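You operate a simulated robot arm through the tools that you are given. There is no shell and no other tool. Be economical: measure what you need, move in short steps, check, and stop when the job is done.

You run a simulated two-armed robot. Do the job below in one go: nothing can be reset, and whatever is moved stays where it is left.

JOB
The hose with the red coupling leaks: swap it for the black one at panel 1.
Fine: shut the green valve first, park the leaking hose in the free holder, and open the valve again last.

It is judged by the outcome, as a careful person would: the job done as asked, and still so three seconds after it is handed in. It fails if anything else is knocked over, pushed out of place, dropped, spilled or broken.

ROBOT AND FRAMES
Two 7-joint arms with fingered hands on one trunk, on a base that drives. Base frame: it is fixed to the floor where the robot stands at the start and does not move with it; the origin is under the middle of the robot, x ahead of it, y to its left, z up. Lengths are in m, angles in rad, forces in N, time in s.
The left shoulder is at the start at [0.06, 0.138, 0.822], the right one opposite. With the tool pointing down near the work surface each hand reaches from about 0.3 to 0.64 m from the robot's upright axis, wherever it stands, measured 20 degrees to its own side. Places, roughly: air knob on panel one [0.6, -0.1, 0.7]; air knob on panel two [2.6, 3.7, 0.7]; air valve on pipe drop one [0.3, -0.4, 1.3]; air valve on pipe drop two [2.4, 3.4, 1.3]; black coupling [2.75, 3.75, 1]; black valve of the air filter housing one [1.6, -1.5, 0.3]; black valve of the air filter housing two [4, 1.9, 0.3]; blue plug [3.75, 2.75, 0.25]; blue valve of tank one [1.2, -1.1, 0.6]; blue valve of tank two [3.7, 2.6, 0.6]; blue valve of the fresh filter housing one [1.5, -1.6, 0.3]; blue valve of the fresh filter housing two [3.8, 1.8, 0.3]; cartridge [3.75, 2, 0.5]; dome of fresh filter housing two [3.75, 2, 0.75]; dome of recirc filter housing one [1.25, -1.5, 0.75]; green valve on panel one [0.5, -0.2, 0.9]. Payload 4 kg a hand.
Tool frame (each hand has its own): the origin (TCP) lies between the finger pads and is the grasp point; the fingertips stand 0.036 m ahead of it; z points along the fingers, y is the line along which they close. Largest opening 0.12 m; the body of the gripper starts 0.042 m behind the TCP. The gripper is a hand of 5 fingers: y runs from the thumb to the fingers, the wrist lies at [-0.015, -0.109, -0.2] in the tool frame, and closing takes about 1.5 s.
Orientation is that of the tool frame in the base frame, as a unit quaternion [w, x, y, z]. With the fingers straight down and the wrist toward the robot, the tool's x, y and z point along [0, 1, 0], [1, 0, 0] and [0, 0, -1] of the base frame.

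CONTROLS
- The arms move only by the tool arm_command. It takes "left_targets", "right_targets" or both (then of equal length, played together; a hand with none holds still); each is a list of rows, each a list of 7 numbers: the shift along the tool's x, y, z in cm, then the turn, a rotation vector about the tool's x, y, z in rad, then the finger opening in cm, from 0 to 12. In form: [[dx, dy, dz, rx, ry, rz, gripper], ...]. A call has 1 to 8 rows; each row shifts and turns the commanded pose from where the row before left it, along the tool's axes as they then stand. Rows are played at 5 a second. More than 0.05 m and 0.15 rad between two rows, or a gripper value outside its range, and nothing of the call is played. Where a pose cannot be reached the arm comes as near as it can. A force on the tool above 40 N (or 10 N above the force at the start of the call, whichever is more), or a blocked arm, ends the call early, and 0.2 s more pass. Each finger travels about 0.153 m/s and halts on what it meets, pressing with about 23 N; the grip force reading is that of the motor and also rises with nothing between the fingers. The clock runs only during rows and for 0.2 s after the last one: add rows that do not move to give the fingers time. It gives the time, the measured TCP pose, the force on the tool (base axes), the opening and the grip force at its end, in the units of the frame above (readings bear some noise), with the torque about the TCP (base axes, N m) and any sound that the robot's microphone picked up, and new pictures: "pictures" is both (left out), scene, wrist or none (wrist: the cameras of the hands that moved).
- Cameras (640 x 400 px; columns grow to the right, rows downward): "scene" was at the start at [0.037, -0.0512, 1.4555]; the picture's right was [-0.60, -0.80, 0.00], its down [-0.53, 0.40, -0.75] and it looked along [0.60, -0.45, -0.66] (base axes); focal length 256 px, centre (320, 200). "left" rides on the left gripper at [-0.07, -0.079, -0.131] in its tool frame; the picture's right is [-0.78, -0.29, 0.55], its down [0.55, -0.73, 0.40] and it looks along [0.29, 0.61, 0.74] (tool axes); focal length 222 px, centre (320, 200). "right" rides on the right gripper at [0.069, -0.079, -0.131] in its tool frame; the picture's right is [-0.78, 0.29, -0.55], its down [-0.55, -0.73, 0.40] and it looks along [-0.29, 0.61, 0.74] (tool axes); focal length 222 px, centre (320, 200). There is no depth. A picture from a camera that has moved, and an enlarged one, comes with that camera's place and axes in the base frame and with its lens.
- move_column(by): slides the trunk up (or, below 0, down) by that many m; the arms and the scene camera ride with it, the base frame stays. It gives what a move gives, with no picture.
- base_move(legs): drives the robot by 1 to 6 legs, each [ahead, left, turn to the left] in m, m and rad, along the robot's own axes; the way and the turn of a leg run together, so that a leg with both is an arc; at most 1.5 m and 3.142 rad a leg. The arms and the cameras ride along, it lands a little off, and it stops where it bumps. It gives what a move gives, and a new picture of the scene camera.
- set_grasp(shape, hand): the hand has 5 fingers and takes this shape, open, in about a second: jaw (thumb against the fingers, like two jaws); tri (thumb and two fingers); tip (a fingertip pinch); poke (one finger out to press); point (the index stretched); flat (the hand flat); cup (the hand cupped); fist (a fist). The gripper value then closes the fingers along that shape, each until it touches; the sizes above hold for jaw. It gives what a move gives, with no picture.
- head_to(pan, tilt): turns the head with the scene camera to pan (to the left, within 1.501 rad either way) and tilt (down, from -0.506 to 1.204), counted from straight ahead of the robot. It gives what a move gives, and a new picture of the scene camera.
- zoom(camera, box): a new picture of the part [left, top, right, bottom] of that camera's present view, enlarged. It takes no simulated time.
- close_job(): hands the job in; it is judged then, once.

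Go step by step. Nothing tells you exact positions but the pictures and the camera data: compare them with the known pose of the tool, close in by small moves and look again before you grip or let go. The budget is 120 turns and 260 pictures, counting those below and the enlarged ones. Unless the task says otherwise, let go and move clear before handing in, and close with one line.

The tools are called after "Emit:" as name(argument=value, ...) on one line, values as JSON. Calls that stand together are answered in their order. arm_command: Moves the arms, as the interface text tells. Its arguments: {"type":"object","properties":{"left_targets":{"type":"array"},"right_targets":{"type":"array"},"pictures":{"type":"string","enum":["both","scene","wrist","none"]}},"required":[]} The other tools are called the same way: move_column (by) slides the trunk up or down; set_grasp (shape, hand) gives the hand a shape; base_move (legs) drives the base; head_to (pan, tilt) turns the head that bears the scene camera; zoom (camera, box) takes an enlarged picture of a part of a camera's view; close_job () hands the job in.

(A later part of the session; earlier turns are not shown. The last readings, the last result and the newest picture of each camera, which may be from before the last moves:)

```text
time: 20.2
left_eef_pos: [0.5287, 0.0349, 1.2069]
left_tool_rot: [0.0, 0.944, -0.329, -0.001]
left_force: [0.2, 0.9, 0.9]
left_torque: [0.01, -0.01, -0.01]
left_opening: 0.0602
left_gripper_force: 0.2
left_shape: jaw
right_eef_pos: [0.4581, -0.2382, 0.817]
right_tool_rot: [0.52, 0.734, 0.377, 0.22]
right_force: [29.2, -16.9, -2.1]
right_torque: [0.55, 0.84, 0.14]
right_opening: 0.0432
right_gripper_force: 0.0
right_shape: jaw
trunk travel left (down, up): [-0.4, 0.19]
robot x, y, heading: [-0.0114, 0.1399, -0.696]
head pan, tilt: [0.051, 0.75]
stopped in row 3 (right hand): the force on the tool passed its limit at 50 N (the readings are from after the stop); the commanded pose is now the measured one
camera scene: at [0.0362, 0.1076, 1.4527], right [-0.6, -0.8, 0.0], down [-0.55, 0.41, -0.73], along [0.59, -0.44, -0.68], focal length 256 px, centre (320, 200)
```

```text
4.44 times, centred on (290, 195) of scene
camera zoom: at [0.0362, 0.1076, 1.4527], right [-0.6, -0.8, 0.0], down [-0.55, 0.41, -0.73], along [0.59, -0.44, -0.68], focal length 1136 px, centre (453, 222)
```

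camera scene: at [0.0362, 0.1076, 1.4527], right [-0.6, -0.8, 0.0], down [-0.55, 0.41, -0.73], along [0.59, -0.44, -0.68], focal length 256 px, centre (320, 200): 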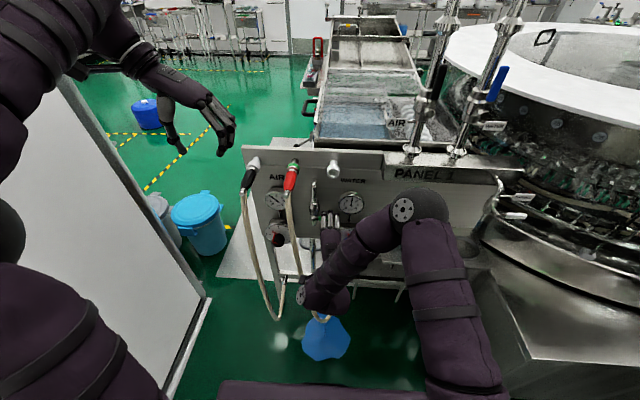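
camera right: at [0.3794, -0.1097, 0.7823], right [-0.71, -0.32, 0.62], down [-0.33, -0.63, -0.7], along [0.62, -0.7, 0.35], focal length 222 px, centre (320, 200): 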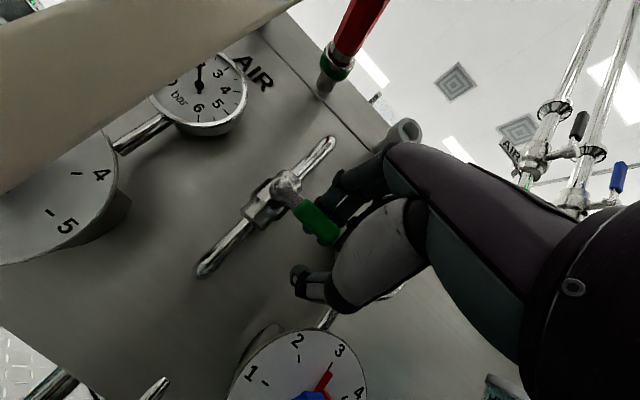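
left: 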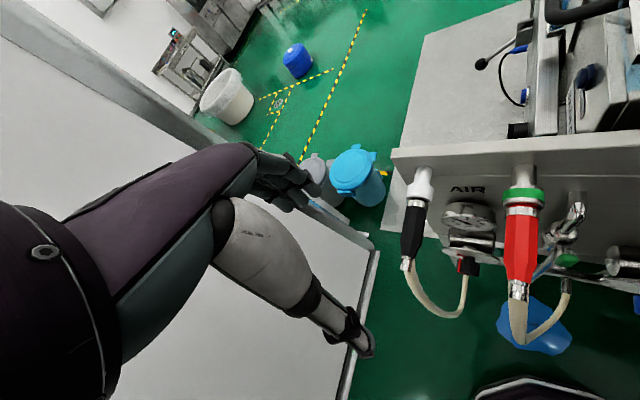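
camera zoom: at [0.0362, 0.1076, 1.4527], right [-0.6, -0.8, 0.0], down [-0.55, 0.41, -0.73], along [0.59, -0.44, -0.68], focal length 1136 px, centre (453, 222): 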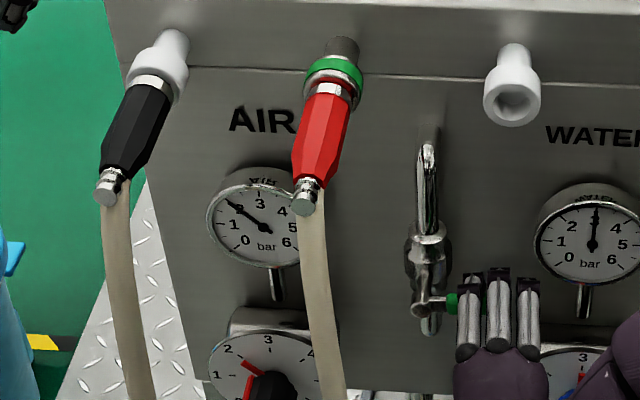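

The fingertips are hooked behind the lever. I open the fingers wider before withdrawing, and look first.

Emit:
arm_command(right_targets=[[0, 0, 0.5, 0, 0, 0, 6], [0, 0, 0, 0, 0, 0, 7.5], [0, 0, 0, 0, 0, 0, 7.5]], pictures="wrist")

Emit:
zoom(camera="scene", box=[230, 160, 390, 340])

```text
time: 21.1
left_eef_pos: [0.5249, 0.0372, 1.2077]
left_tool_rot: [0.0, 0.944, -0.329, -0.001]
left_force: [0.1, -0.1, -0.1]
left_torque: [0.0, 0.01, 0.0]
left_opening: 0.0601
left_gripper_force: 0.0
left_shape: jaw
right_eef_pos: [0.4578, -0.2403, 0.8139]
right_tool_rot: [0.519, 0.735, 0.377, 0.219]
right_force: [0.7, 0.0, 0.0]
right_torque: [0.02, 0.03, -0.03]
right_opening: 0.0753
right_gripper_force: 0.1
right_shape: jaw
trunk travel left (down, up): [-0.4, 0.19]
robot x, y, heading: [-0.0107, 0.1391, -0.687]
head pan, tilt: [0.051, 0.75]
camera right: at [0.3825, -0.0933, 0.7845], right [-0.78, -0.34, 0.52], down [-0.3, -0.54, -0.79], along [0.55, -0.77, 0.32], focal length 222 px, centre (320, 200)
```

right: 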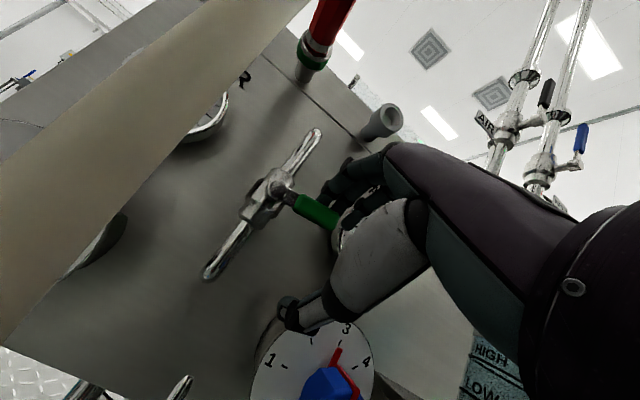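

```text
2.22 times, centred on (310, 250) of scene
camera zoom: at [0.0332, 0.1093, 1.453], right [-0.6, -0.8, 0.0], down [-0.55, 0.41, -0.73], along [0.59, -0.44, -0.68], focal length 568 px, centre (342, 89)
```

zoom: 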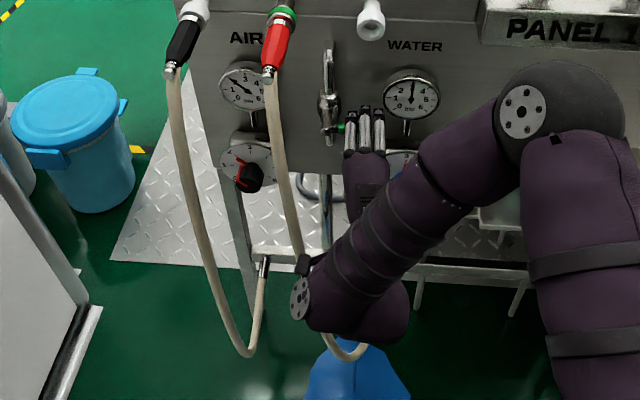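

Now free with no force. I withdraw straight back.

Emit:
arm_command(right_targets=[[0, 0, -2, 0, 0, 0, 7.5], [0, 0, -3, 0, 0, 0, 7.5], [0, 0, -3, 0, 0, 0, 7.5], [0, 0, -4, 0, 0, 0, 7.5]], pictures="both")

```text
time: 22.1
left_eef_pos: [0.5242, 0.0371, 1.2077]
left_tool_rot: [0.0, 0.944, -0.329, 0.001]
left_force: [0.2, -0.8, 0.8]
left_torque: [0.0, -0.01, 0.01]
left_opening: 0.0602
left_gripper_force: 0.0
left_shape: jaw
right_eef_pos: [0.3727, -0.1665, 0.858]
right_tool_rot: [0.519, 0.735, 0.377, 0.22]
right_force: [-0.2, 0.7, -0.2]
right_torque: [-0.02, 0.01, 0.0]
right_opening: 0.0748
right_gripper_force: 0.1
right_shape: jaw
trunk travel left (down, up): [-0.4, 0.19]
robot x, y, heading: [-0.0114, 0.14, -0.69]
head pan, tilt: [0.051, 0.75]
camera scene: at [0.0332, 0.1099, 1.453], right [-0.6, -0.8, 0.0], down [-0.55, 0.41, -0.73], along [0.59, -0.44, -0.68], focal length 256 px, centre (320, 200)
camera right: at [0.2964, -0.0201, 0.8276], right [-0.78, -0.34, 0.52], down [-0.3, -0.54, -0.79], along [0.55, -0.77, 0.32], focal length 222 px, centre (320, 200)
```

scene: 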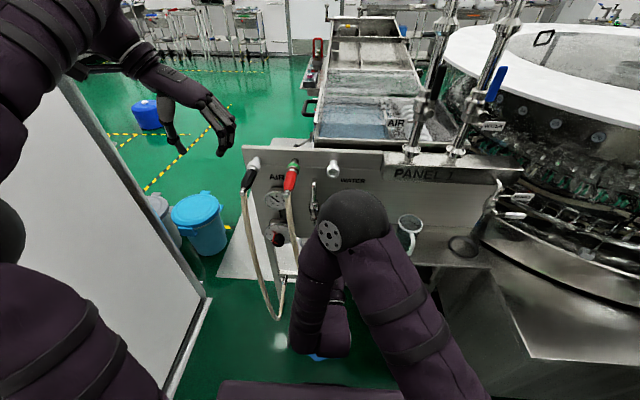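
right: 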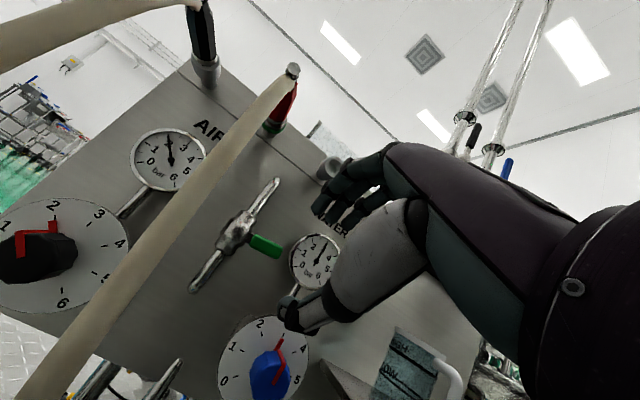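

The valve is shut with its lever horizontal. I park the right hand to the lower right, out of the way.

Emit:
arm_command(right_targets=[[-3.5, 0, -1.5, 0, 0, 0, 7.5], [-3.5, 0, -1.5, 0, 0, 0, 7.5], [-3.5, 0, -1.5, 0, 0, 0, 7.5], [-3, 0, -1.5, 0, 0, 0, 7.5], [0, 0, 0, 0, 0, -0.15, 7.5], [0, 0, 0, 0, 0, -0.15, 7.5], [0, 0, 0, 0, 0, -0.15, 7.5], [0, 0, 0, 0, 0, -0.15, 7.5]], left_targets=[[0, 0, 0, 0, 0.1, 0, 6], [0, 0, 0, 0, 0.1, 0, 6], [0, 0, 0, 0, 0.1, 0, 6], [0, 0, 0, 0, 0.1, 0, 6], [0, 0, 0, 0, 0.1, 0, 6], [0, 0, 0, 0, 0.1, 0, 6], [0, 0, 0, 0, 0.1, 0, 6], [0, 0, 0, 0, 0.1, 0, 6]])

```text
time: 23.3
left_eef_pos: [0.525, 0.0388, 1.2092]
left_tool_rot: [0.08, 0.916, -0.319, 0.229]
left_force: [0.2, 0.1, 0.0]
left_torque: [0.02, 0.01, -0.01]
left_opening: 0.0602
left_gripper_force: 0.1
left_shape: jaw
right_eef_pos: [0.2393, -0.2747, 0.8481]
right_tool_rot: [0.42, 0.848, 0.202, 0.253]
right_force: [-0.2, 1.1, -0.2]
right_torque: [-0.04, -0.02, 0.02]
right_opening: 0.0751
right_gripper_force: 0.1
right_shape: jaw
right hand out of reach, approached as far as the arm can: row 4, 5, 6
trunk travel left (down, up): [-0.4, 0.19]
robot x, y, heading: [-0.0104, 0.1408, -0.689]
head pan, tilt: [0.051, 0.75]
stopped in row 6 (right hand): the arm was blocked; the commanded pose is now the measured one
camera scene: at [0.0337, 0.1102, 1.4531], right [-0.6, -0.8, 0.0], down [-0.55, 0.41, -0.73], along [0.59, -0.44, -0.68], focal length 256 px, centre (320, 200)
camera right: at [0.2062, -0.1122, 0.8718], right [-0.91, -0.27, 0.32], down [-0.29, -0.13, -0.95], along [0.29, -0.96, 0.04], focal length 222 px, centre (320, 200)
camera left: at [0.4785, 0.1763, 1.2925], right [-0.16, 0.5, -0.85], down [0.98, 0.16, -0.09], along [0.09, -0.85, -0.51], focal length 222 px, centre (320, 200)
```

scene: 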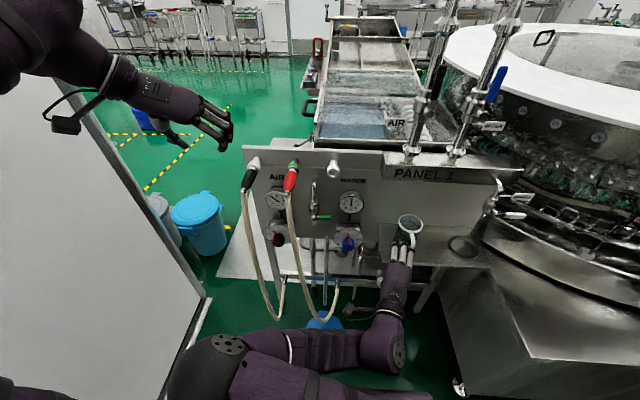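
right: 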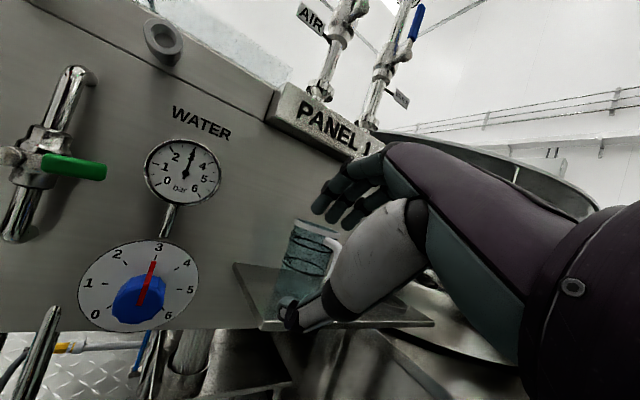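
left: 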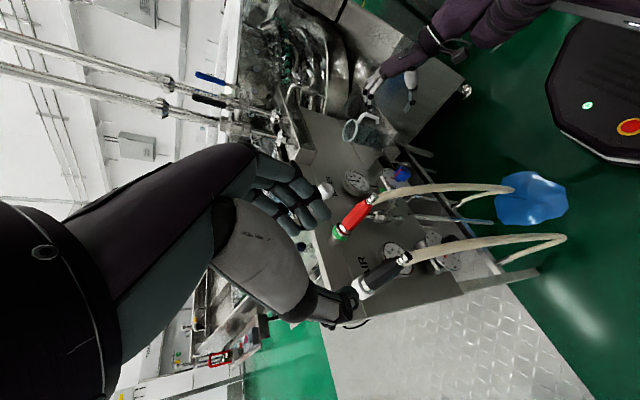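

The right elbow swung inward and was blocked; nothing was touched, and the beaker is well beyond the fingertips. I bring the hand back left and up, then undo the roll there.

Emit:
arm_command(right_targets=[[3, -0.2, -0.8, 0, 0, 0, 7.5], [3, -0.2, -0.8, 0, 0, 0, 7.5], [3, -0.2, -0.8, 0, 0, 0, 7.5], [3, -0.2, -0.8, 0, 0, 0, 7.5], [0, 0, 0, 0, 0, -0.15, 7.5], [0, 0, 0, 0, 0, -0.15, 7.5]], pictures="scene")

```text
time: 24.7
left_eef_pos: [0.5246, 0.0372, 1.2088]
left_tool_rot: [0.08, 0.916, -0.319, 0.228]
left_force: [0.1, 0.0, 0.5]
left_torque: [0.01, 0.01, 0.01]
left_opening: 0.0602
left_gripper_force: 0.0
left_shape: jaw
right_eef_pos: [0.3146, -0.1843, 0.8918]
right_tool_rot: [0.453, 0.808, 0.328, 0.188]
right_force: [0.0, -1.0, -0.2]
right_torque: [0.0, 0.04, 0.0]
right_opening: 0.0748
right_gripper_force: 0.0
right_shape: jaw
trunk travel left (down, up): [-0.4, 0.19]
robot x, y, heading: [-0.0103, 0.1414, -0.695]
head pan, tilt: [0.051, 0.75]
camera scene: at [0.0333, 0.1095, 1.453], right [-0.6, -0.8, 0.0], down [-0.55, 0.41, -0.73], along [0.59, -0.44, -0.68], focal length 256 px, centre (320, 200)
```

scene: 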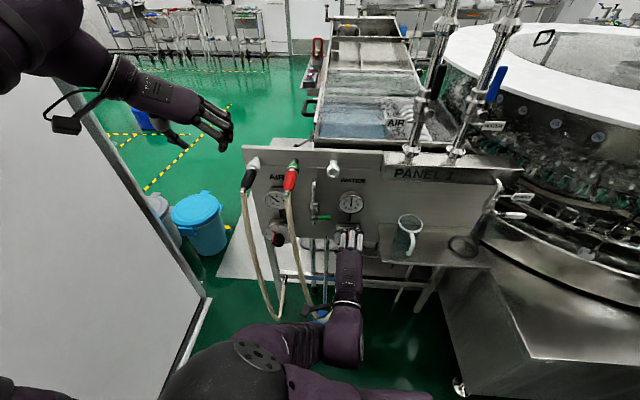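

Emit:
arm_command(right_targets=[[0, 0, 0, 0, 0, -0.15, 7.5], [0, 0, 0, 0, 0, -0.15, 7.5], [0, 0, 0, 0, 0, -0.15, 7.5], [0, 0, 0, 0, 0, -0.15, 7.5], [0, 0, 0, 0, 0, -0.15, 7.5], [0, 0, 0, 0, 0, -0.15, 7.5], [0, 0, 0, 0, 0, 0, 7.5]], pictures="scene")

```text
time: 26.3
left_eef_pos: [0.5242, 0.0388, 1.2099]
left_tool_rot: [0.081, 0.916, -0.319, 0.23]
left_force: [0.9, 1.3, -1.5]
left_torque: [-0.03, 0.05, -0.01]
left_opening: 0.0601
left_gripper_force: 0.0
left_shape: jaw
right_eef_pos: [0.3513, -0.1874, 0.9487]
right_tool_rot: [0.469, 0.704, 0.529, 0.06]
right_force: [-0.5, 1.1, 1.7]
right_torque: [-0.04, 0.01, 0.0]
right_opening: 0.0748
right_gripper_force: 0.1
right_shape: jaw
right hand out of reach, approached as far as the arm can: row 2, 3, 4, 5, 6
trunk travel left (down, up): [-0.4, 0.19]
robot x, y, heading: [-0.0099, 0.143, -0.689]
head pan, tilt: [0.051, 0.75]
camera scene: at [0.0334, 0.1109, 1.4529], right [-0.6, -0.8, 0.0], down [-0.55, 0.41, -0.73], along [0.59, -0.44, -0.68], focal length 256 px, centre (320, 200)
```

scene: 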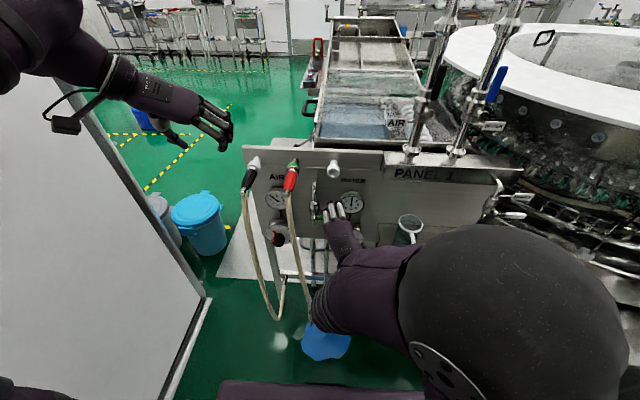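

Emit:
arm_command(right_targets=[[-1.2, 2.2, -1.6, 0, 0, 0, 7.5], [-1.2, 2.2, -1.6, 0, 0, 0, 7.5], [-1.2, 2.2, -1.6, 0, 0, 0, 7.5], [-1.2, 2.2, -1.6, 0, 0, 0, 7.5], [0, 0, 0, 0, 0, 0, 7.5]], pictures="scene")

```text
time: 27.5
left_eef_pos: [0.5257, 0.037, 1.2084]
left_tool_rot: [0.08, 0.916, -0.319, 0.23]
left_force: [-0.6, 0.1, -0.7]
left_torque: [-0.02, -0.02, 0.02]
left_opening: 0.0601
left_gripper_force: 0.1
left_shape: jaw
right_eef_pos: [0.3501, -0.1866, 1.0666]
right_tool_rot: [0.486, 0.689, 0.534, 0.058]
right_force: [0.2, 0.4, -0.4]
right_torque: [-0.02, 0.01, 0.01]
right_opening: 0.0751
right_gripper_force: 0.1
right_shape: jaw
trunk travel left (down, up): [-0.4, 0.19]
robot x, y, heading: [-0.0125, 0.1376, -0.687]
head pan, tilt: [0.051, 0.75]
camera scene: at [0.0333, 0.1096, 1.4529], right [-0.6, -0.8, 0.0], down [-0.55, 0.41, -0.73], along [0.59, -0.44, -0.68], focal length 256 px, centre (320, 200)
```

scene: 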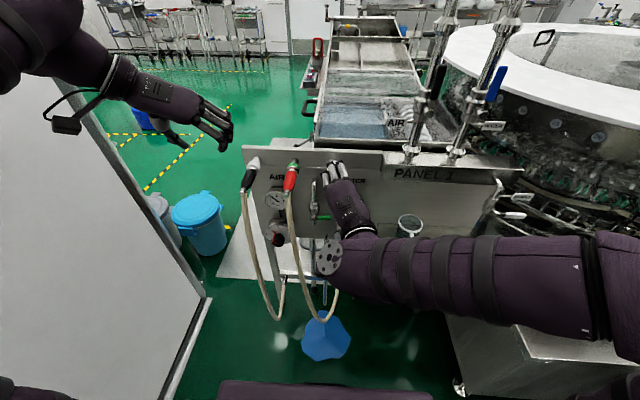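

The arm is back in its normal posture. I undo the remaining roll.

Emit:
arm_command(right_targets=[[0, 0, -0.5, 0, 0, -0.15, 7.5], [0, 0, -0.5, 0, 0, -0.15, 7.5], [0, 0, -0.5, 0, 0, -0.15, 7.5], [0, 0, -0.5, 0, 0, -0.15, 7.5], [0, 0, -0.5, 0, 0, -0.15, 7.5], [0, 0, -0.5, 0, 0, -0.15, 7.5], [0, 0, -0.5, 0, 0, -0.15, 7.5], [0, -2, 0, 0, 0, 0, 7.5]], pictures="scene")

```text
time: 29.3
left_eef_pos: [0.5242, 0.0363, 1.2094]
left_tool_rot: [0.079, 0.916, -0.319, 0.23]
left_force: [-0.1, -1.8, -0.9]
left_torque: [0.07, -0.01, -0.03]
left_opening: 0.0603
left_gripper_force: 0.2
left_shape: jaw
right_eef_pos: [0.3295, -0.166, 1.046]
right_tool_rot: [0.462, 0.353, 0.793, -0.182]
right_force: [0.8, -1.0, -0.2]
right_torque: [0.05, -0.07, 0.04]
right_opening: 0.075
right_gripper_force: 0.0
right_shape: jaw
right hand out of reach, approached as far as the arm can: row 6, 7, 8
trunk travel left (down, up): [-0.4, 0.19]
robot x, y, heading: [-0.0104, 0.1432, -0.691]
head pan, tilt: [0.051, 0.75]
camera scene: at [0.0325, 0.1077, 1.4529], right [-0.6, -0.8, 0.0], down [-0.55, 0.41, -0.73], along [0.59, -0.44, -0.68], focal length 256 px, centre (320, 200)
```

scene: 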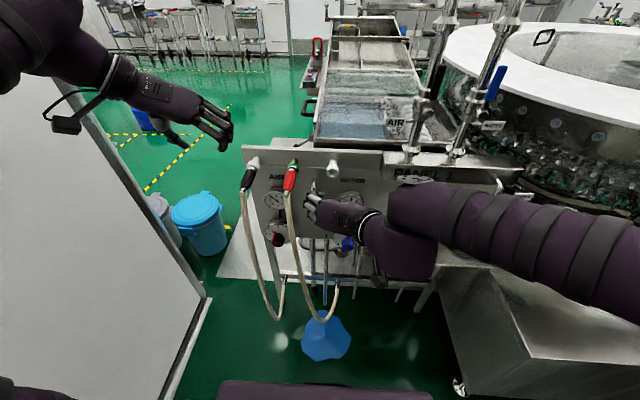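

Emit:
arm_command(right_targets=[[0, -4, -0.5, 0, 0, 0, 7.5], [0, -4, -0.5, 0, 0, 0, 7.5], [0, -4, -0.5, 0, 0, 0, 7.5], [0, -4, -0.5, 0, 0, 0, 7.5], [0, -3, 0, 0, 0, 0, 7.5]], left_targets=[[0, 0, 0, 0, 0, 0.05, 6], [0, 0, 0, 0, 0, 0.05, 6], [0, 0, 0, 0, 0, 0, 6], [0, 0, 0, 0, 0, 0, 6], [0, 0, 0, 0, 0, 0, 6]], pictures="both")

```text
time: 30.5
left_eef_pos: [0.5253, 0.0369, 1.2088]
left_tool_rot: [0.069, 0.899, -0.364, 0.234]
left_force: [0.2, 0.2, 0.3]
left_torque: [0.0, 0.01, 0.01]
left_opening: 0.0601
left_gripper_force: 0.0
left_shape: jaw
right_eef_pos: [0.1811, -0.282, 1.0522]
right_tool_rot: [0.459, 0.352, 0.795, -0.183]
right_force: [-0.3, -0.4, -0.2]
right_torque: [0.0, 0.01, 0.0]
right_opening: 0.0749
right_gripper_force: 0.0
right_shape: jaw
trunk travel left (down, up): [-0.4, 0.19]
robot x, y, heading: [-0.0105, 0.1379, -0.691]
head pan, tilt: [0.051, 0.75]
camera scene: at [0.0329, 0.1091, 1.453], right [-0.6, -0.8, 0.0], down [-0.55, 0.41, -0.73], along [0.59, -0.44, -0.68], focal length 256 px, centre (320, 200)
camera right: at [0.0222, -0.2297, 1.0569], right [0.14, 0.23, 0.96], down [-0.11, -0.96, 0.24], along [0.98, -0.14, -0.11], focal length 222 px, centre (320, 200)
camera left: at [0.4879, 0.1756, 1.2963], right [-0.09, 0.54, -0.84], down [1.0, 0.07, -0.06], along [0.03, -0.84, -0.54], focal length 222 px, centre (320, 200)
```

scene: 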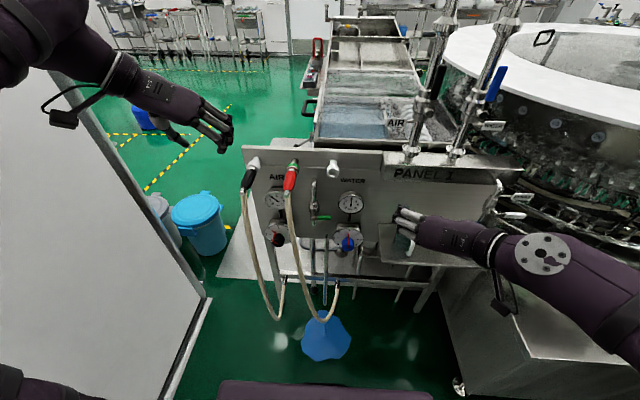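
right: 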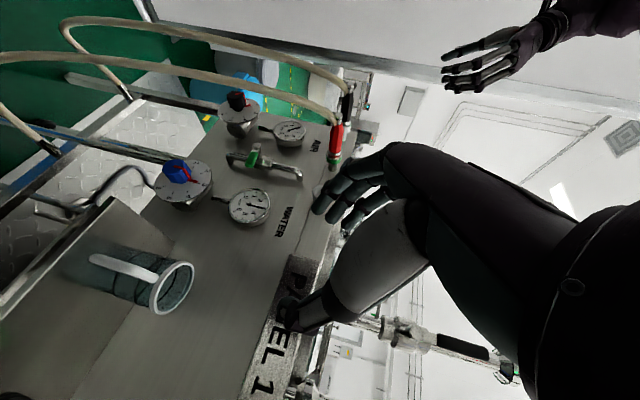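
left: 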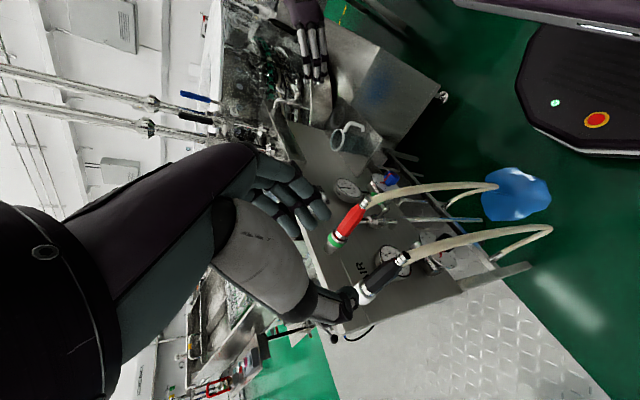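

The right hand is clear. I bring the left hand to a standoff above and in front of the red coupling, fingers tilted forward and down.

Emit:
arm_command(left_targets=[[0.35, 2.9, 2.6, 0, 0.04, -0.012, 7], [0.35, 2.9, 2.6, 0, 0.04, -0.012, 7], [0.35, 2.9, 2.6, 0, 0.04, -0.012, 7], [0.35, 2.9, 2.6, 0, 0.04, -0.012, 7], [0.35, 2.9, 2.6, 0, 0.04, -0.012, 7]], pictures="both")

Emit:
zoom(camera="scene", box=[220, 110, 380, 230])

```text
time: 31.7
left_eef_pos: [0.4947, -0.1273, 1.1037]
left_tool_rot: [0.111, 0.882, -0.328, 0.32]
left_force: [-0.7, 0.3, -0.4]
left_torque: [0.02, -0.05, -0.02]
left_opening: 0.0696
left_gripper_force: 0.0
left_shape: jaw
right_eef_pos: [0.1808, -0.2819, 1.0513]
right_tool_rot: [0.458, 0.352, 0.795, -0.183]
right_force: [-0.1, 0.6, 0.2]
right_torque: [0.0, 0.01, 0.02]
right_opening: 0.0748
right_gripper_force: 0.0
right_shape: jaw
trunk travel left (down, up): [-0.4, 0.19]
robot x, y, heading: [-0.0106, 0.1394, -0.688]
head pan, tilt: [0.051, 0.75]
camera scene: at [0.0334, 0.109, 1.4529], right [-0.6, -0.8, 0.0], down [-0.55, 0.41, -0.73], along [0.59, -0.44, -0.68], focal length 256 px, centre (320, 200)
camera left: at [0.4414, 0.0213, 1.1625], right [0.0, 0.4, -0.92], down [0.99, 0.12, 0.05], along [0.13, -0.91, -0.39], focal length 222 px, centre (320, 200)
```

scene: 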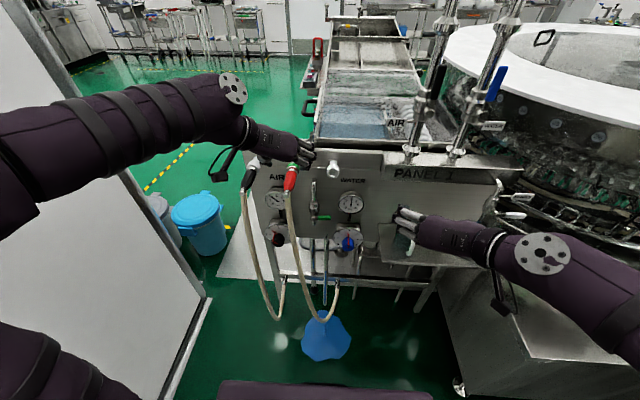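
left: 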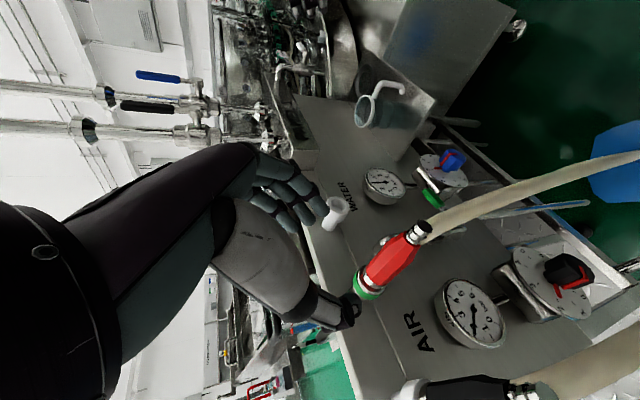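

```text
3.33 times, centred on (300, 170) of scene
camera zoom: at [0.0334, 0.109, 1.4529], right [-0.6, -0.8, 0.0], down [-0.55, 0.41, -0.73], along [0.59, -0.44, -0.68], focal length 852 px, centre (387, 300)
```

zoom: 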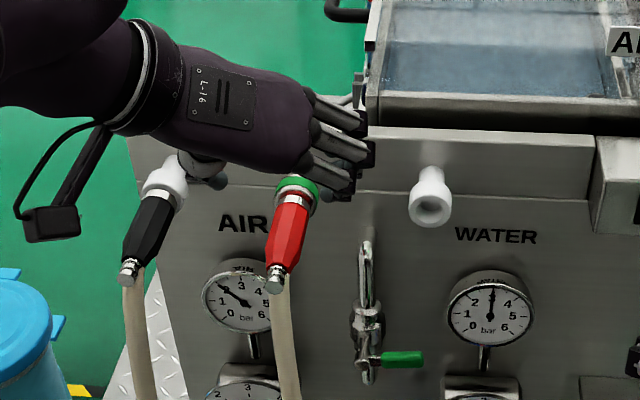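

All views agree on the red coupling: ring at about [0.584,-0.20,1.003], body middle at about [0.545,-0.165,1.0]. I approach to 4 cm above the grip point and check.

Emit:
arm_command(left_targets=[[-0.4, 0, 2, 0, 0, 0, 7], [-0.4, 0, 2, 0, 0, 0, 7], [-0.4, -0.1, 2, 0, 0, 0, 7], [-0.4, -0.1, 2, 0, 0, 0, 7]], pictures="wrist")

Emit:
zoom(camera="scene", box=[240, 130, 360, 220])

Emit:
zoom(camera="left", box=[230, 160, 450, 340])

```text
time: 32.7
left_eef_pos: [0.5231, -0.1492, 1.0326]
left_tool_rot: [0.111, 0.882, -0.329, 0.319]
left_force: [-0.1, -0.9, 0.4]
left_torque: [-0.02, 0.01, -0.02]
left_opening: 0.0697
left_gripper_force: 0.0
left_shape: jaw
right_eef_pos: [0.1819, -0.284, 1.0513]
right_tool_rot: [0.457, 0.351, 0.796, -0.184]
right_force: [-0.1, 0.9, 1.1]
right_torque: [0.0, -0.02, -0.02]
right_opening: 0.075
right_gripper_force: 0.0
right_shape: jaw
trunk travel left (down, up): [-0.4, 0.19]
robot x, y, heading: [-0.0111, 0.143, -0.687]
head pan, tilt: [0.051, 0.75]
camera left: at [0.4713, -0.0011, 1.0913], right [0.0, 0.4, -0.92], down [0.99, 0.12, 0.05], along [0.13, -0.91, -0.39], focal length 222 px, centre (320, 200)
```

left: 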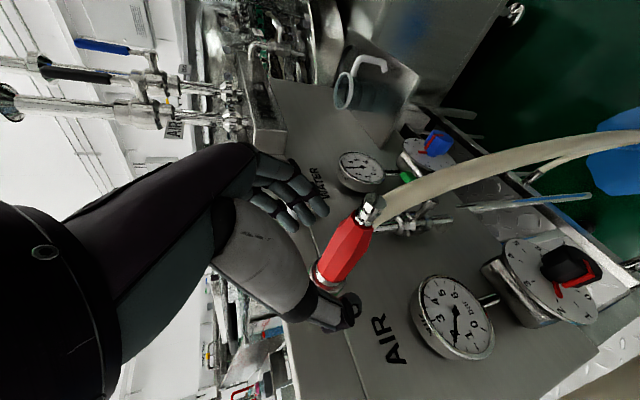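

```text
4.44 times, centred on (300, 175) of scene
camera zoom: at [0.0336, 0.1093, 1.4529], right [-0.6, -0.8, 0.0], down [-0.55, 0.41, -0.73], along [0.59, -0.44, -0.68], focal length 1136 px, centre (409, 311)
```

zoom: 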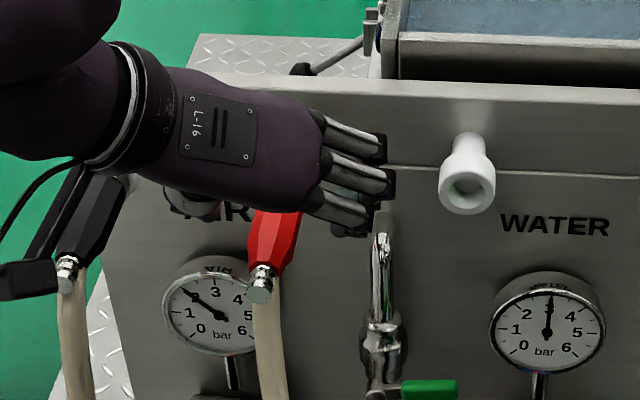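

```text
2.22 times, centred on (340, 250) of left
camera zoom: at [0.4713, -0.0011, 1.0913], right [0.0, 0.4, -0.92], down [0.99, 0.12, 0.05], along [0.13, -0.91, -0.39], focal length 494 px, centre (276, 89)
```

zoom: 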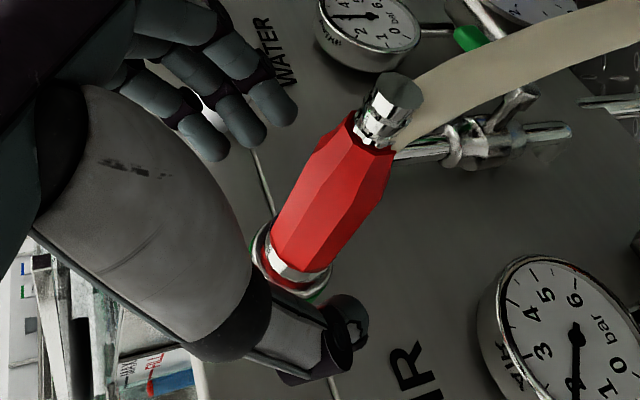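

Thumb and fingers will straddle the red body; I take it slightly further from the ring so no finger catches the ring. I descend the last 3.7 cm.

Emit:
arm_command(left_targets=[[-0.3, -0.1, 1.3, 0, 0, 0, 7], [-0.2, 0, 1.2, 0, 0, 0, 7], [-0.2, 0, 1.2, 0, 0, 0, 7]], pictures="wrist")

Emit:
zoom(camera="scene", box=[240, 130, 360, 220])

Emit:
zoom(camera="left", box=[230, 160, 450, 340])

```text
time: 33.5
left_eef_pos: [0.5391, -0.1598, 1.0002]
left_tool_rot: [0.111, 0.882, -0.329, 0.319]
left_force: [0.2, 0.0, 0.0]
left_torque: [0.0, 0.01, 0.01]
left_opening: 0.0698
left_gripper_force: 0.1
left_shape: jaw
right_eef_pos: [0.1818, -0.2833, 1.0509]
right_tool_rot: [0.458, 0.351, 0.796, -0.183]
right_force: [0.4, 0.0, 0.1]
right_torque: [0.02, -0.01, 0.0]
right_opening: 0.0752
right_gripper_force: 0.1
right_shape: jaw
trunk travel left (down, up): [-0.4, 0.19]
robot x, y, heading: [-0.0105, 0.1411, -0.692]
head pan, tilt: [0.051, 0.75]
camera left: at [0.4868, -0.0121, 1.0587], right [0.0, 0.4, -0.92], down [0.99, 0.12, 0.05], along [0.13, -0.91, -0.39], focal length 222 px, centre (320, 200)
```

left: 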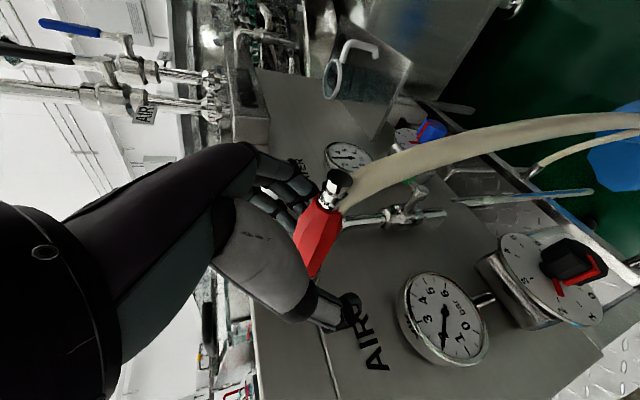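

```text
4.44 times, centred on (300, 175) of scene
camera zoom: at [0.0334, 0.1094, 1.4529], right [-0.6, -0.8, 0.0], down [-0.55, 0.41, -0.73], along [0.59, -0.44, -0.68], focal length 1136 px, centre (409, 311)
```

zoom: 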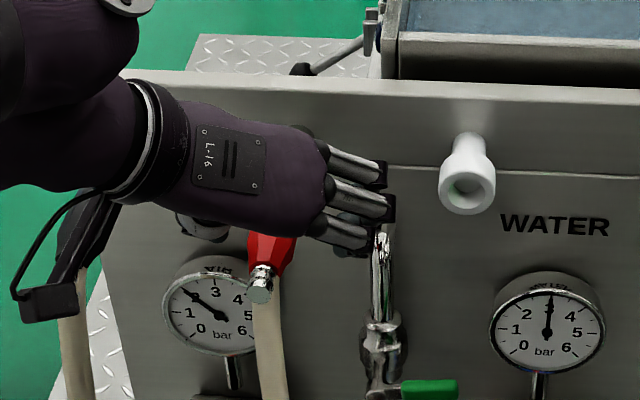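

```text
2.22 times, centred on (340, 250) of left
camera zoom: at [0.4868, -0.0121, 1.0587], right [0.0, 0.4, -0.92], down [0.99, 0.12, 0.05], along [0.13, -0.91, -0.39], focal length 494 px, centre (276, 89)
```

zoom: 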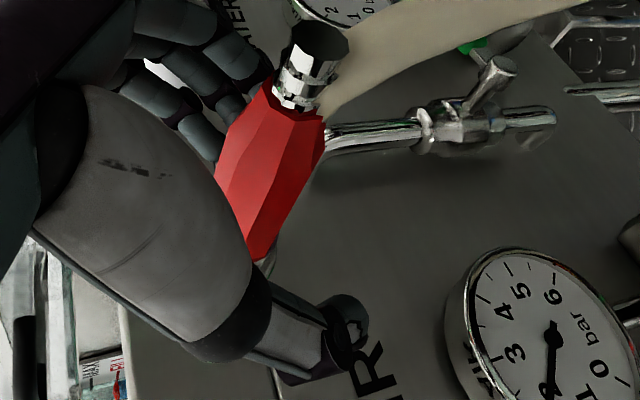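

TCP sits on the red body's axis. I close the fingers.

Emit:
arm_command(left_targets=[[0, 0, 0, 0, 0, 0, 5], [0, 0, 0, 0, 0, 0, 3], [0, 0, 0, 0, 0, 0, 1], [0, 0, 0, 0, 0, 0, 0], [0, 0, 0, 0, 0, 0, 0], [0, 0, 0, 0, 0, 0, 0], [0, 0, 0, 0, 0, 0, 0]], pictures="wrist")

Emit:
zoom(camera="left", box=[230, 160, 450, 340])

```text
time: 35.1
left_eef_pos: [0.5378, -0.1598, 0.9996]
left_tool_rot: [0.111, 0.882, -0.329, 0.319]
left_force: [-2.4, -3.1, -2.0]
left_torque: [-0.19, -0.01, -0.36]
left_opening: 0.004
left_gripper_force: 23.3
left_shape: jaw
right_eef_pos: [0.1807, -0.2816, 1.05]
right_tool_rot: [0.459, 0.352, 0.795, -0.183]
right_force: [-0.1, 0.0, 0.3]
right_torque: [0.02, -0.04, 0.0]
right_opening: 0.0747
right_gripper_force: 0.1
right_shape: jaw
trunk travel left (down, up): [-0.4, 0.19]
robot x, y, heading: [-0.0098, 0.1376, -0.693]
head pan, tilt: [0.051, 0.75]
camera left: at [0.4863, -0.0122, 1.0588], right [0.0, 0.4, -0.92], down [0.99, 0.12, 0.05], along [0.13, -0.91, -0.4], focal length 222 px, centre (320, 200)
```

left: 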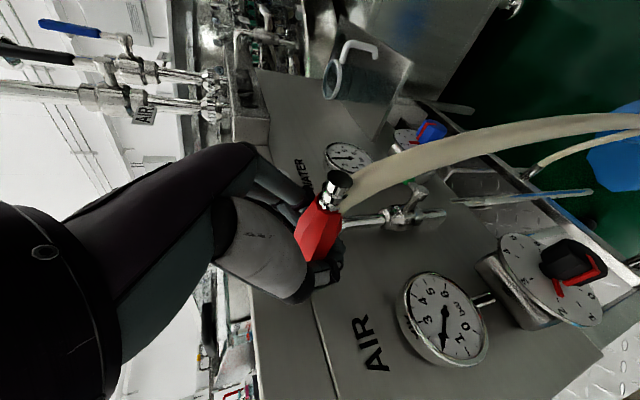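

```text
2.22 times, centred on (340, 250) of left
camera zoom: at [0.4863, -0.0122, 1.0588], right [0.0, 0.4, -0.92], down [0.99, 0.12, 0.05], along [0.13, -0.91, -0.4], focal length 494 px, centre (276, 89)
```

zoom: 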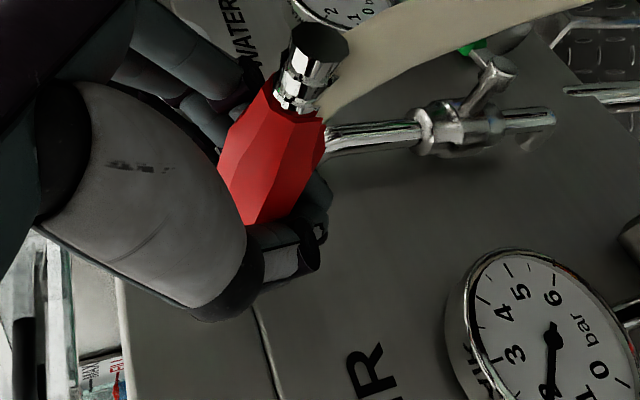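

The hand has wrapped the red body with 23 N. I pull gently straight out of the socket to see how it releases.

Emit:
arm_command(left_targets=[[-0.6, 0, -0.5, 0, 0, 0, 0], [-0.6, 0, -0.5, 0, 0, 0, 0], [0, 0, 0, 0, 0, 0, 0]], pictures="wrist")

Emit:
zoom(camera="left", box=[230, 160, 450, 340])

Emit:
zoom(camera="scene", box=[240, 130, 360, 220])

```text
time: 35.9
left_eef_pos: [0.5285, -0.1503, 0.9975]
left_tool_rot: [0.111, 0.882, -0.328, 0.319]
left_force: [9.8, -11.4, -8.6]
left_torque: [-0.03, 0.06, -0.15]
left_opening: 0.0025
left_gripper_force: 23.9
left_shape: jaw
right_eef_pos: [0.1832, -0.2832, 1.0501]
right_tool_rot: [0.457, 0.352, 0.796, -0.184]
right_force: [0.0, 0.1, -0.7]
right_torque: [0.01, 0.04, -0.01]
right_opening: 0.0752
right_gripper_force: 0.0
right_shape: jaw
trunk travel left (down, up): [-0.4, 0.19]
robot x, y, heading: [-0.0078, 0.1399, -0.696]
head pan, tilt: [0.051, 0.75]
camera left: at [0.4765, -0.0023, 1.0572], right [0.0, 0.4, -0.92], down [0.99, 0.12, 0.05], along [0.13, -0.91, -0.4], focal length 222 px, centre (320, 200)
```

left: 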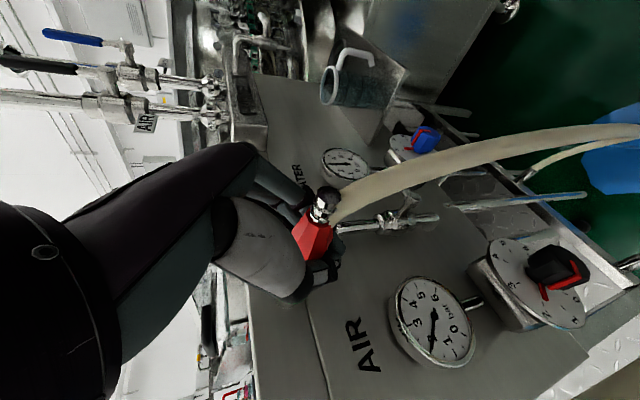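

```text
2.22 times, centred on (340, 250) of left
camera zoom: at [0.4765, -0.0023, 1.0572], right [0.0, 0.4, -0.92], down [0.99, 0.12, 0.05], along [0.13, -0.91, -0.4], focal length 494 px, centre (276, 89)
```

zoom: 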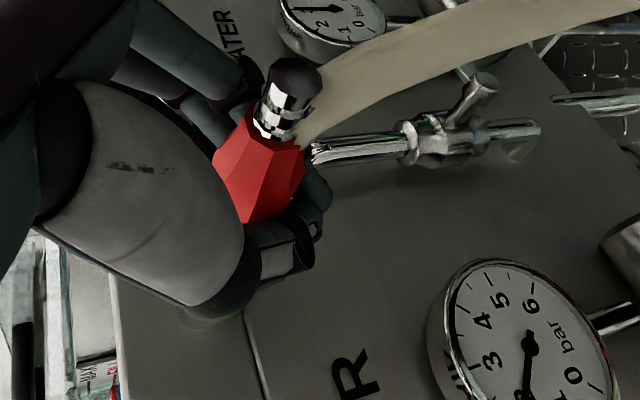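

```text
4.44 times, centred on (300, 175) of scene
camera zoom: at [0.0352, 0.1077, 1.4528], right [-0.6, -0.8, 0.0], down [-0.55, 0.41, -0.73], along [0.59, -0.44, -0.68], focal length 1136 px, centre (409, 311)
```

zoom: 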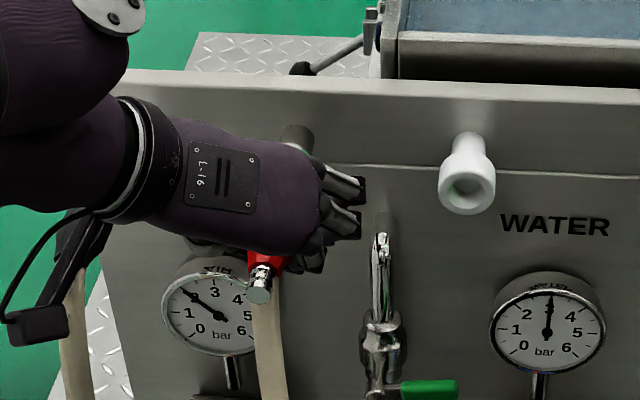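

The hand slid about 1.3 cm along the body while the coupling stayed put, so it is held by something. I let go, back off and study the ring closely.

Emit:
arm_command(left_targets=[[0, 0, 0, 0, 0, 0, 4], [0, 0, 0, 0, 0, 0, 7], [0, 0, -0.5, 0, 0, 0, 7], [0, 0, -3, 0, 0, 0, 7], [0, 0, -4, 0, 0, 0, 7]], pictures="none")

Emit:
zoom(camera="left", box=[280, 180, 460, 320])

Emit:
zoom(camera="right", box=[290, 70, 370, 190])

Emit:
zoom(camera="scene", box=[265, 145, 325, 200])

```text
time: 37.1
left_eef_pos: [0.4887, -0.116, 1.0555]
left_tool_rot: [0.112, 0.882, -0.329, 0.319]
left_force: [0.6, -0.2, -1.1]
left_torque: [-0.01, -0.02, 0.01]
left_opening: 0.0697
left_gripper_force: 0.0
left_shape: jaw
right_eef_pos: [0.1814, -0.2814, 1.0515]
right_tool_rot: [0.459, 0.352, 0.795, -0.184]
right_force: [-0.3, 0.5, -1.1]
right_torque: [0.03, -0.01, 0.04]
right_opening: 0.0749
right_gripper_force: 0.0
right_shape: jaw
trunk travel left (down, up): [-0.4, 0.19]
robot x, y, heading: [-0.0126, 0.1404, -0.691]
head pan, tilt: [0.051, 0.75]
```

```text
2.86 times, centred on (370, 250) of left
camera zoom: at [0.4365, 0.0318, 1.114], right [0.0, 0.4, -0.92], down [0.99, 0.12, 0.05], along [0.13, -0.91, -0.39], focal length 635 px, centre (177, 57)
```

zoom: 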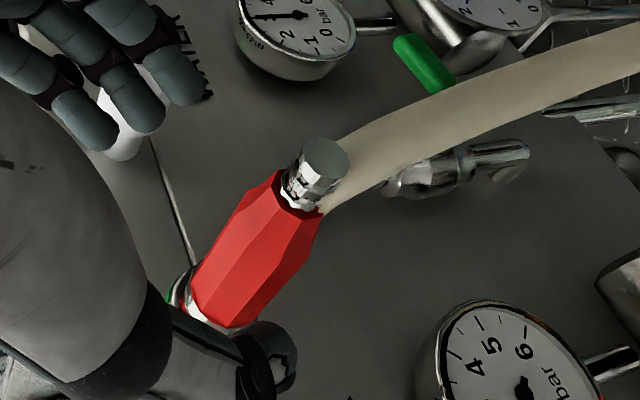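

```text
3.33 times, centred on (330, 130) of right
camera zoom: at [0.0223, -0.229, 1.0573], right [0.14, 0.23, 0.96], down [-0.11, -0.96, 0.25], along [0.98, -0.14, -0.11], focal length 740 px, centre (287, 433)
```

zoom: 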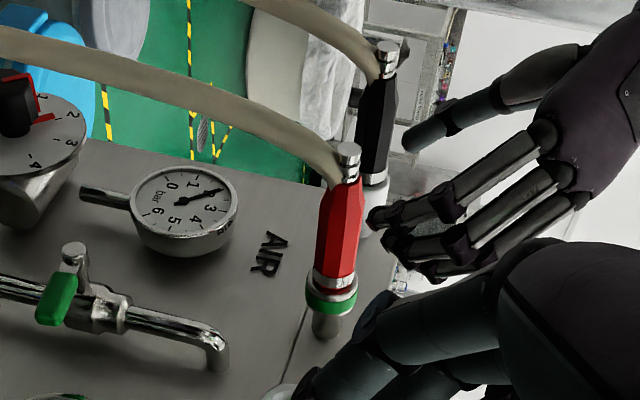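

```text
7.27 times, centred on (295, 172) of scene
camera zoom: at [0.0327, 0.1099, 1.453], right [-0.6, -0.8, 0.0], down [-0.55, 0.41, -0.73], along [0.59, -0.44, -0.68], focal length 1858 px, centre (502, 400)
```

zoom: 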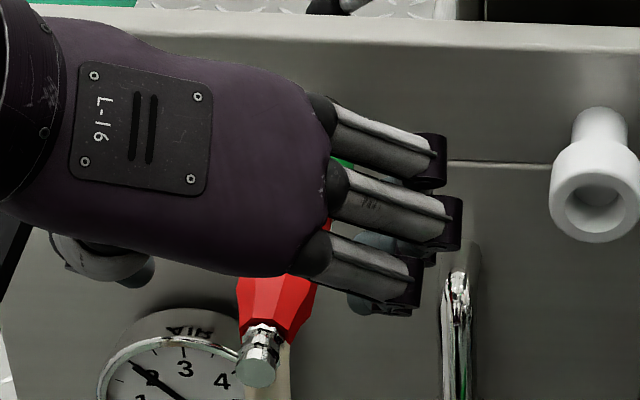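

The coupling is held by a firm detent, and my tilted fingers lay obliquely across it. A straight-down grasp, fingers square to the body, should hold much better, so I raise the trunk for reach and turn the left hand vertical.

Emit:
move_column(by=0.13)

Emit:
arm_command(left_targets=[[0, 0, 0, 0, -0.14, 0, 7], [0, 0, 0, 0, -0.14, 0, 7], [0, 0, 0, 0, -0.14, 0, 7], [0, 0, 0, 0, -0.14, 0, 7], [0, 0, 0, 0, -0.13, 0, 7]], pictures="both")

```text
time: 38.6
left_eef_pos: [0.4905, -0.1161, 1.185]
left_tool_rot: [0.11, 0.882, -0.329, 0.32]
left_force: [-0.1, -1.0, -0.4]
left_torque: [-0.01, -0.01, -0.01]
left_opening: 0.0695
left_gripper_force: 0.0
left_shape: jaw
right_eef_pos: [0.1812, -0.2817, 1.182]
right_tool_rot: [0.458, 0.352, 0.795, -0.184]
right_force: [0.0, -0.7, -0.2]
right_torque: [0.02, -0.03, 0.01]
right_opening: 0.0751
right_gripper_force: 0.1
right_shape: jaw
trunk travel left (down, up): [-0.53, 0.06]
robot x, y, heading: [-0.0099, 0.1406, -0.691]
head pan, tilt: [0.051, 0.75]
```

```text
time: 39.9
left_eef_pos: [0.4902, -0.1171, 1.1847]
left_tool_rot: [-0.007, 0.938, -0.346, 0.001]
left_force: [-0.1, -0.2, -0.1]
left_torque: [0.02, 0.04, -0.02]
left_opening: 0.0695
left_gripper_force: 0.0
left_shape: jaw
right_eef_pos: [0.1819, -0.2831, 1.1807]
right_tool_rot: [0.458, 0.351, 0.796, -0.184]
right_force: [-0.4, 0.1, -0.1]
right_torque: [-0.01, 0.04, 0.01]
right_opening: 0.0751
right_gripper_force: 0.0
right_shape: jaw
trunk travel left (down, up): [-0.53, 0.06]
robot x, y, heading: [-0.008, 0.1397, -0.686]
head pan, tilt: [0.051, 0.75]
camera scene: at [0.0339, 0.1089, 1.5829], right [-0.6, -0.8, 0.0], down [-0.55, 0.41, -0.73], along [0.59, -0.44, -0.68], focal length 256 px, centre (320, 200)
camera left: at [0.4886, -0.0141, 1.3183], right [-0.4, 0.74, -0.54], down [0.9, 0.21, -0.39], along [-0.17, -0.64, -0.75], focal length 222 px, centre (320, 200)
```

scene: 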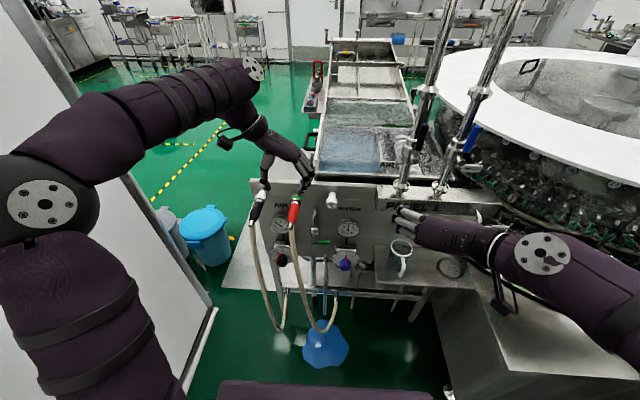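
left: 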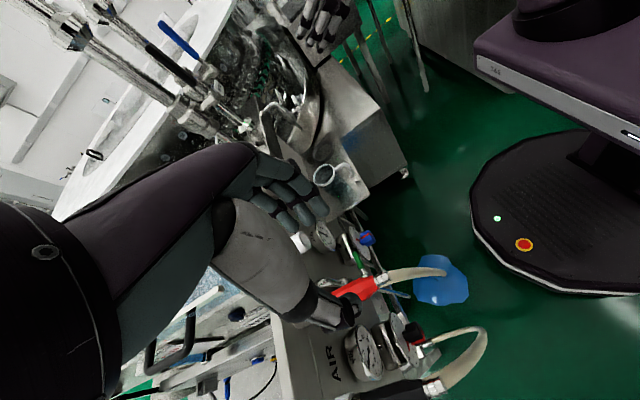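

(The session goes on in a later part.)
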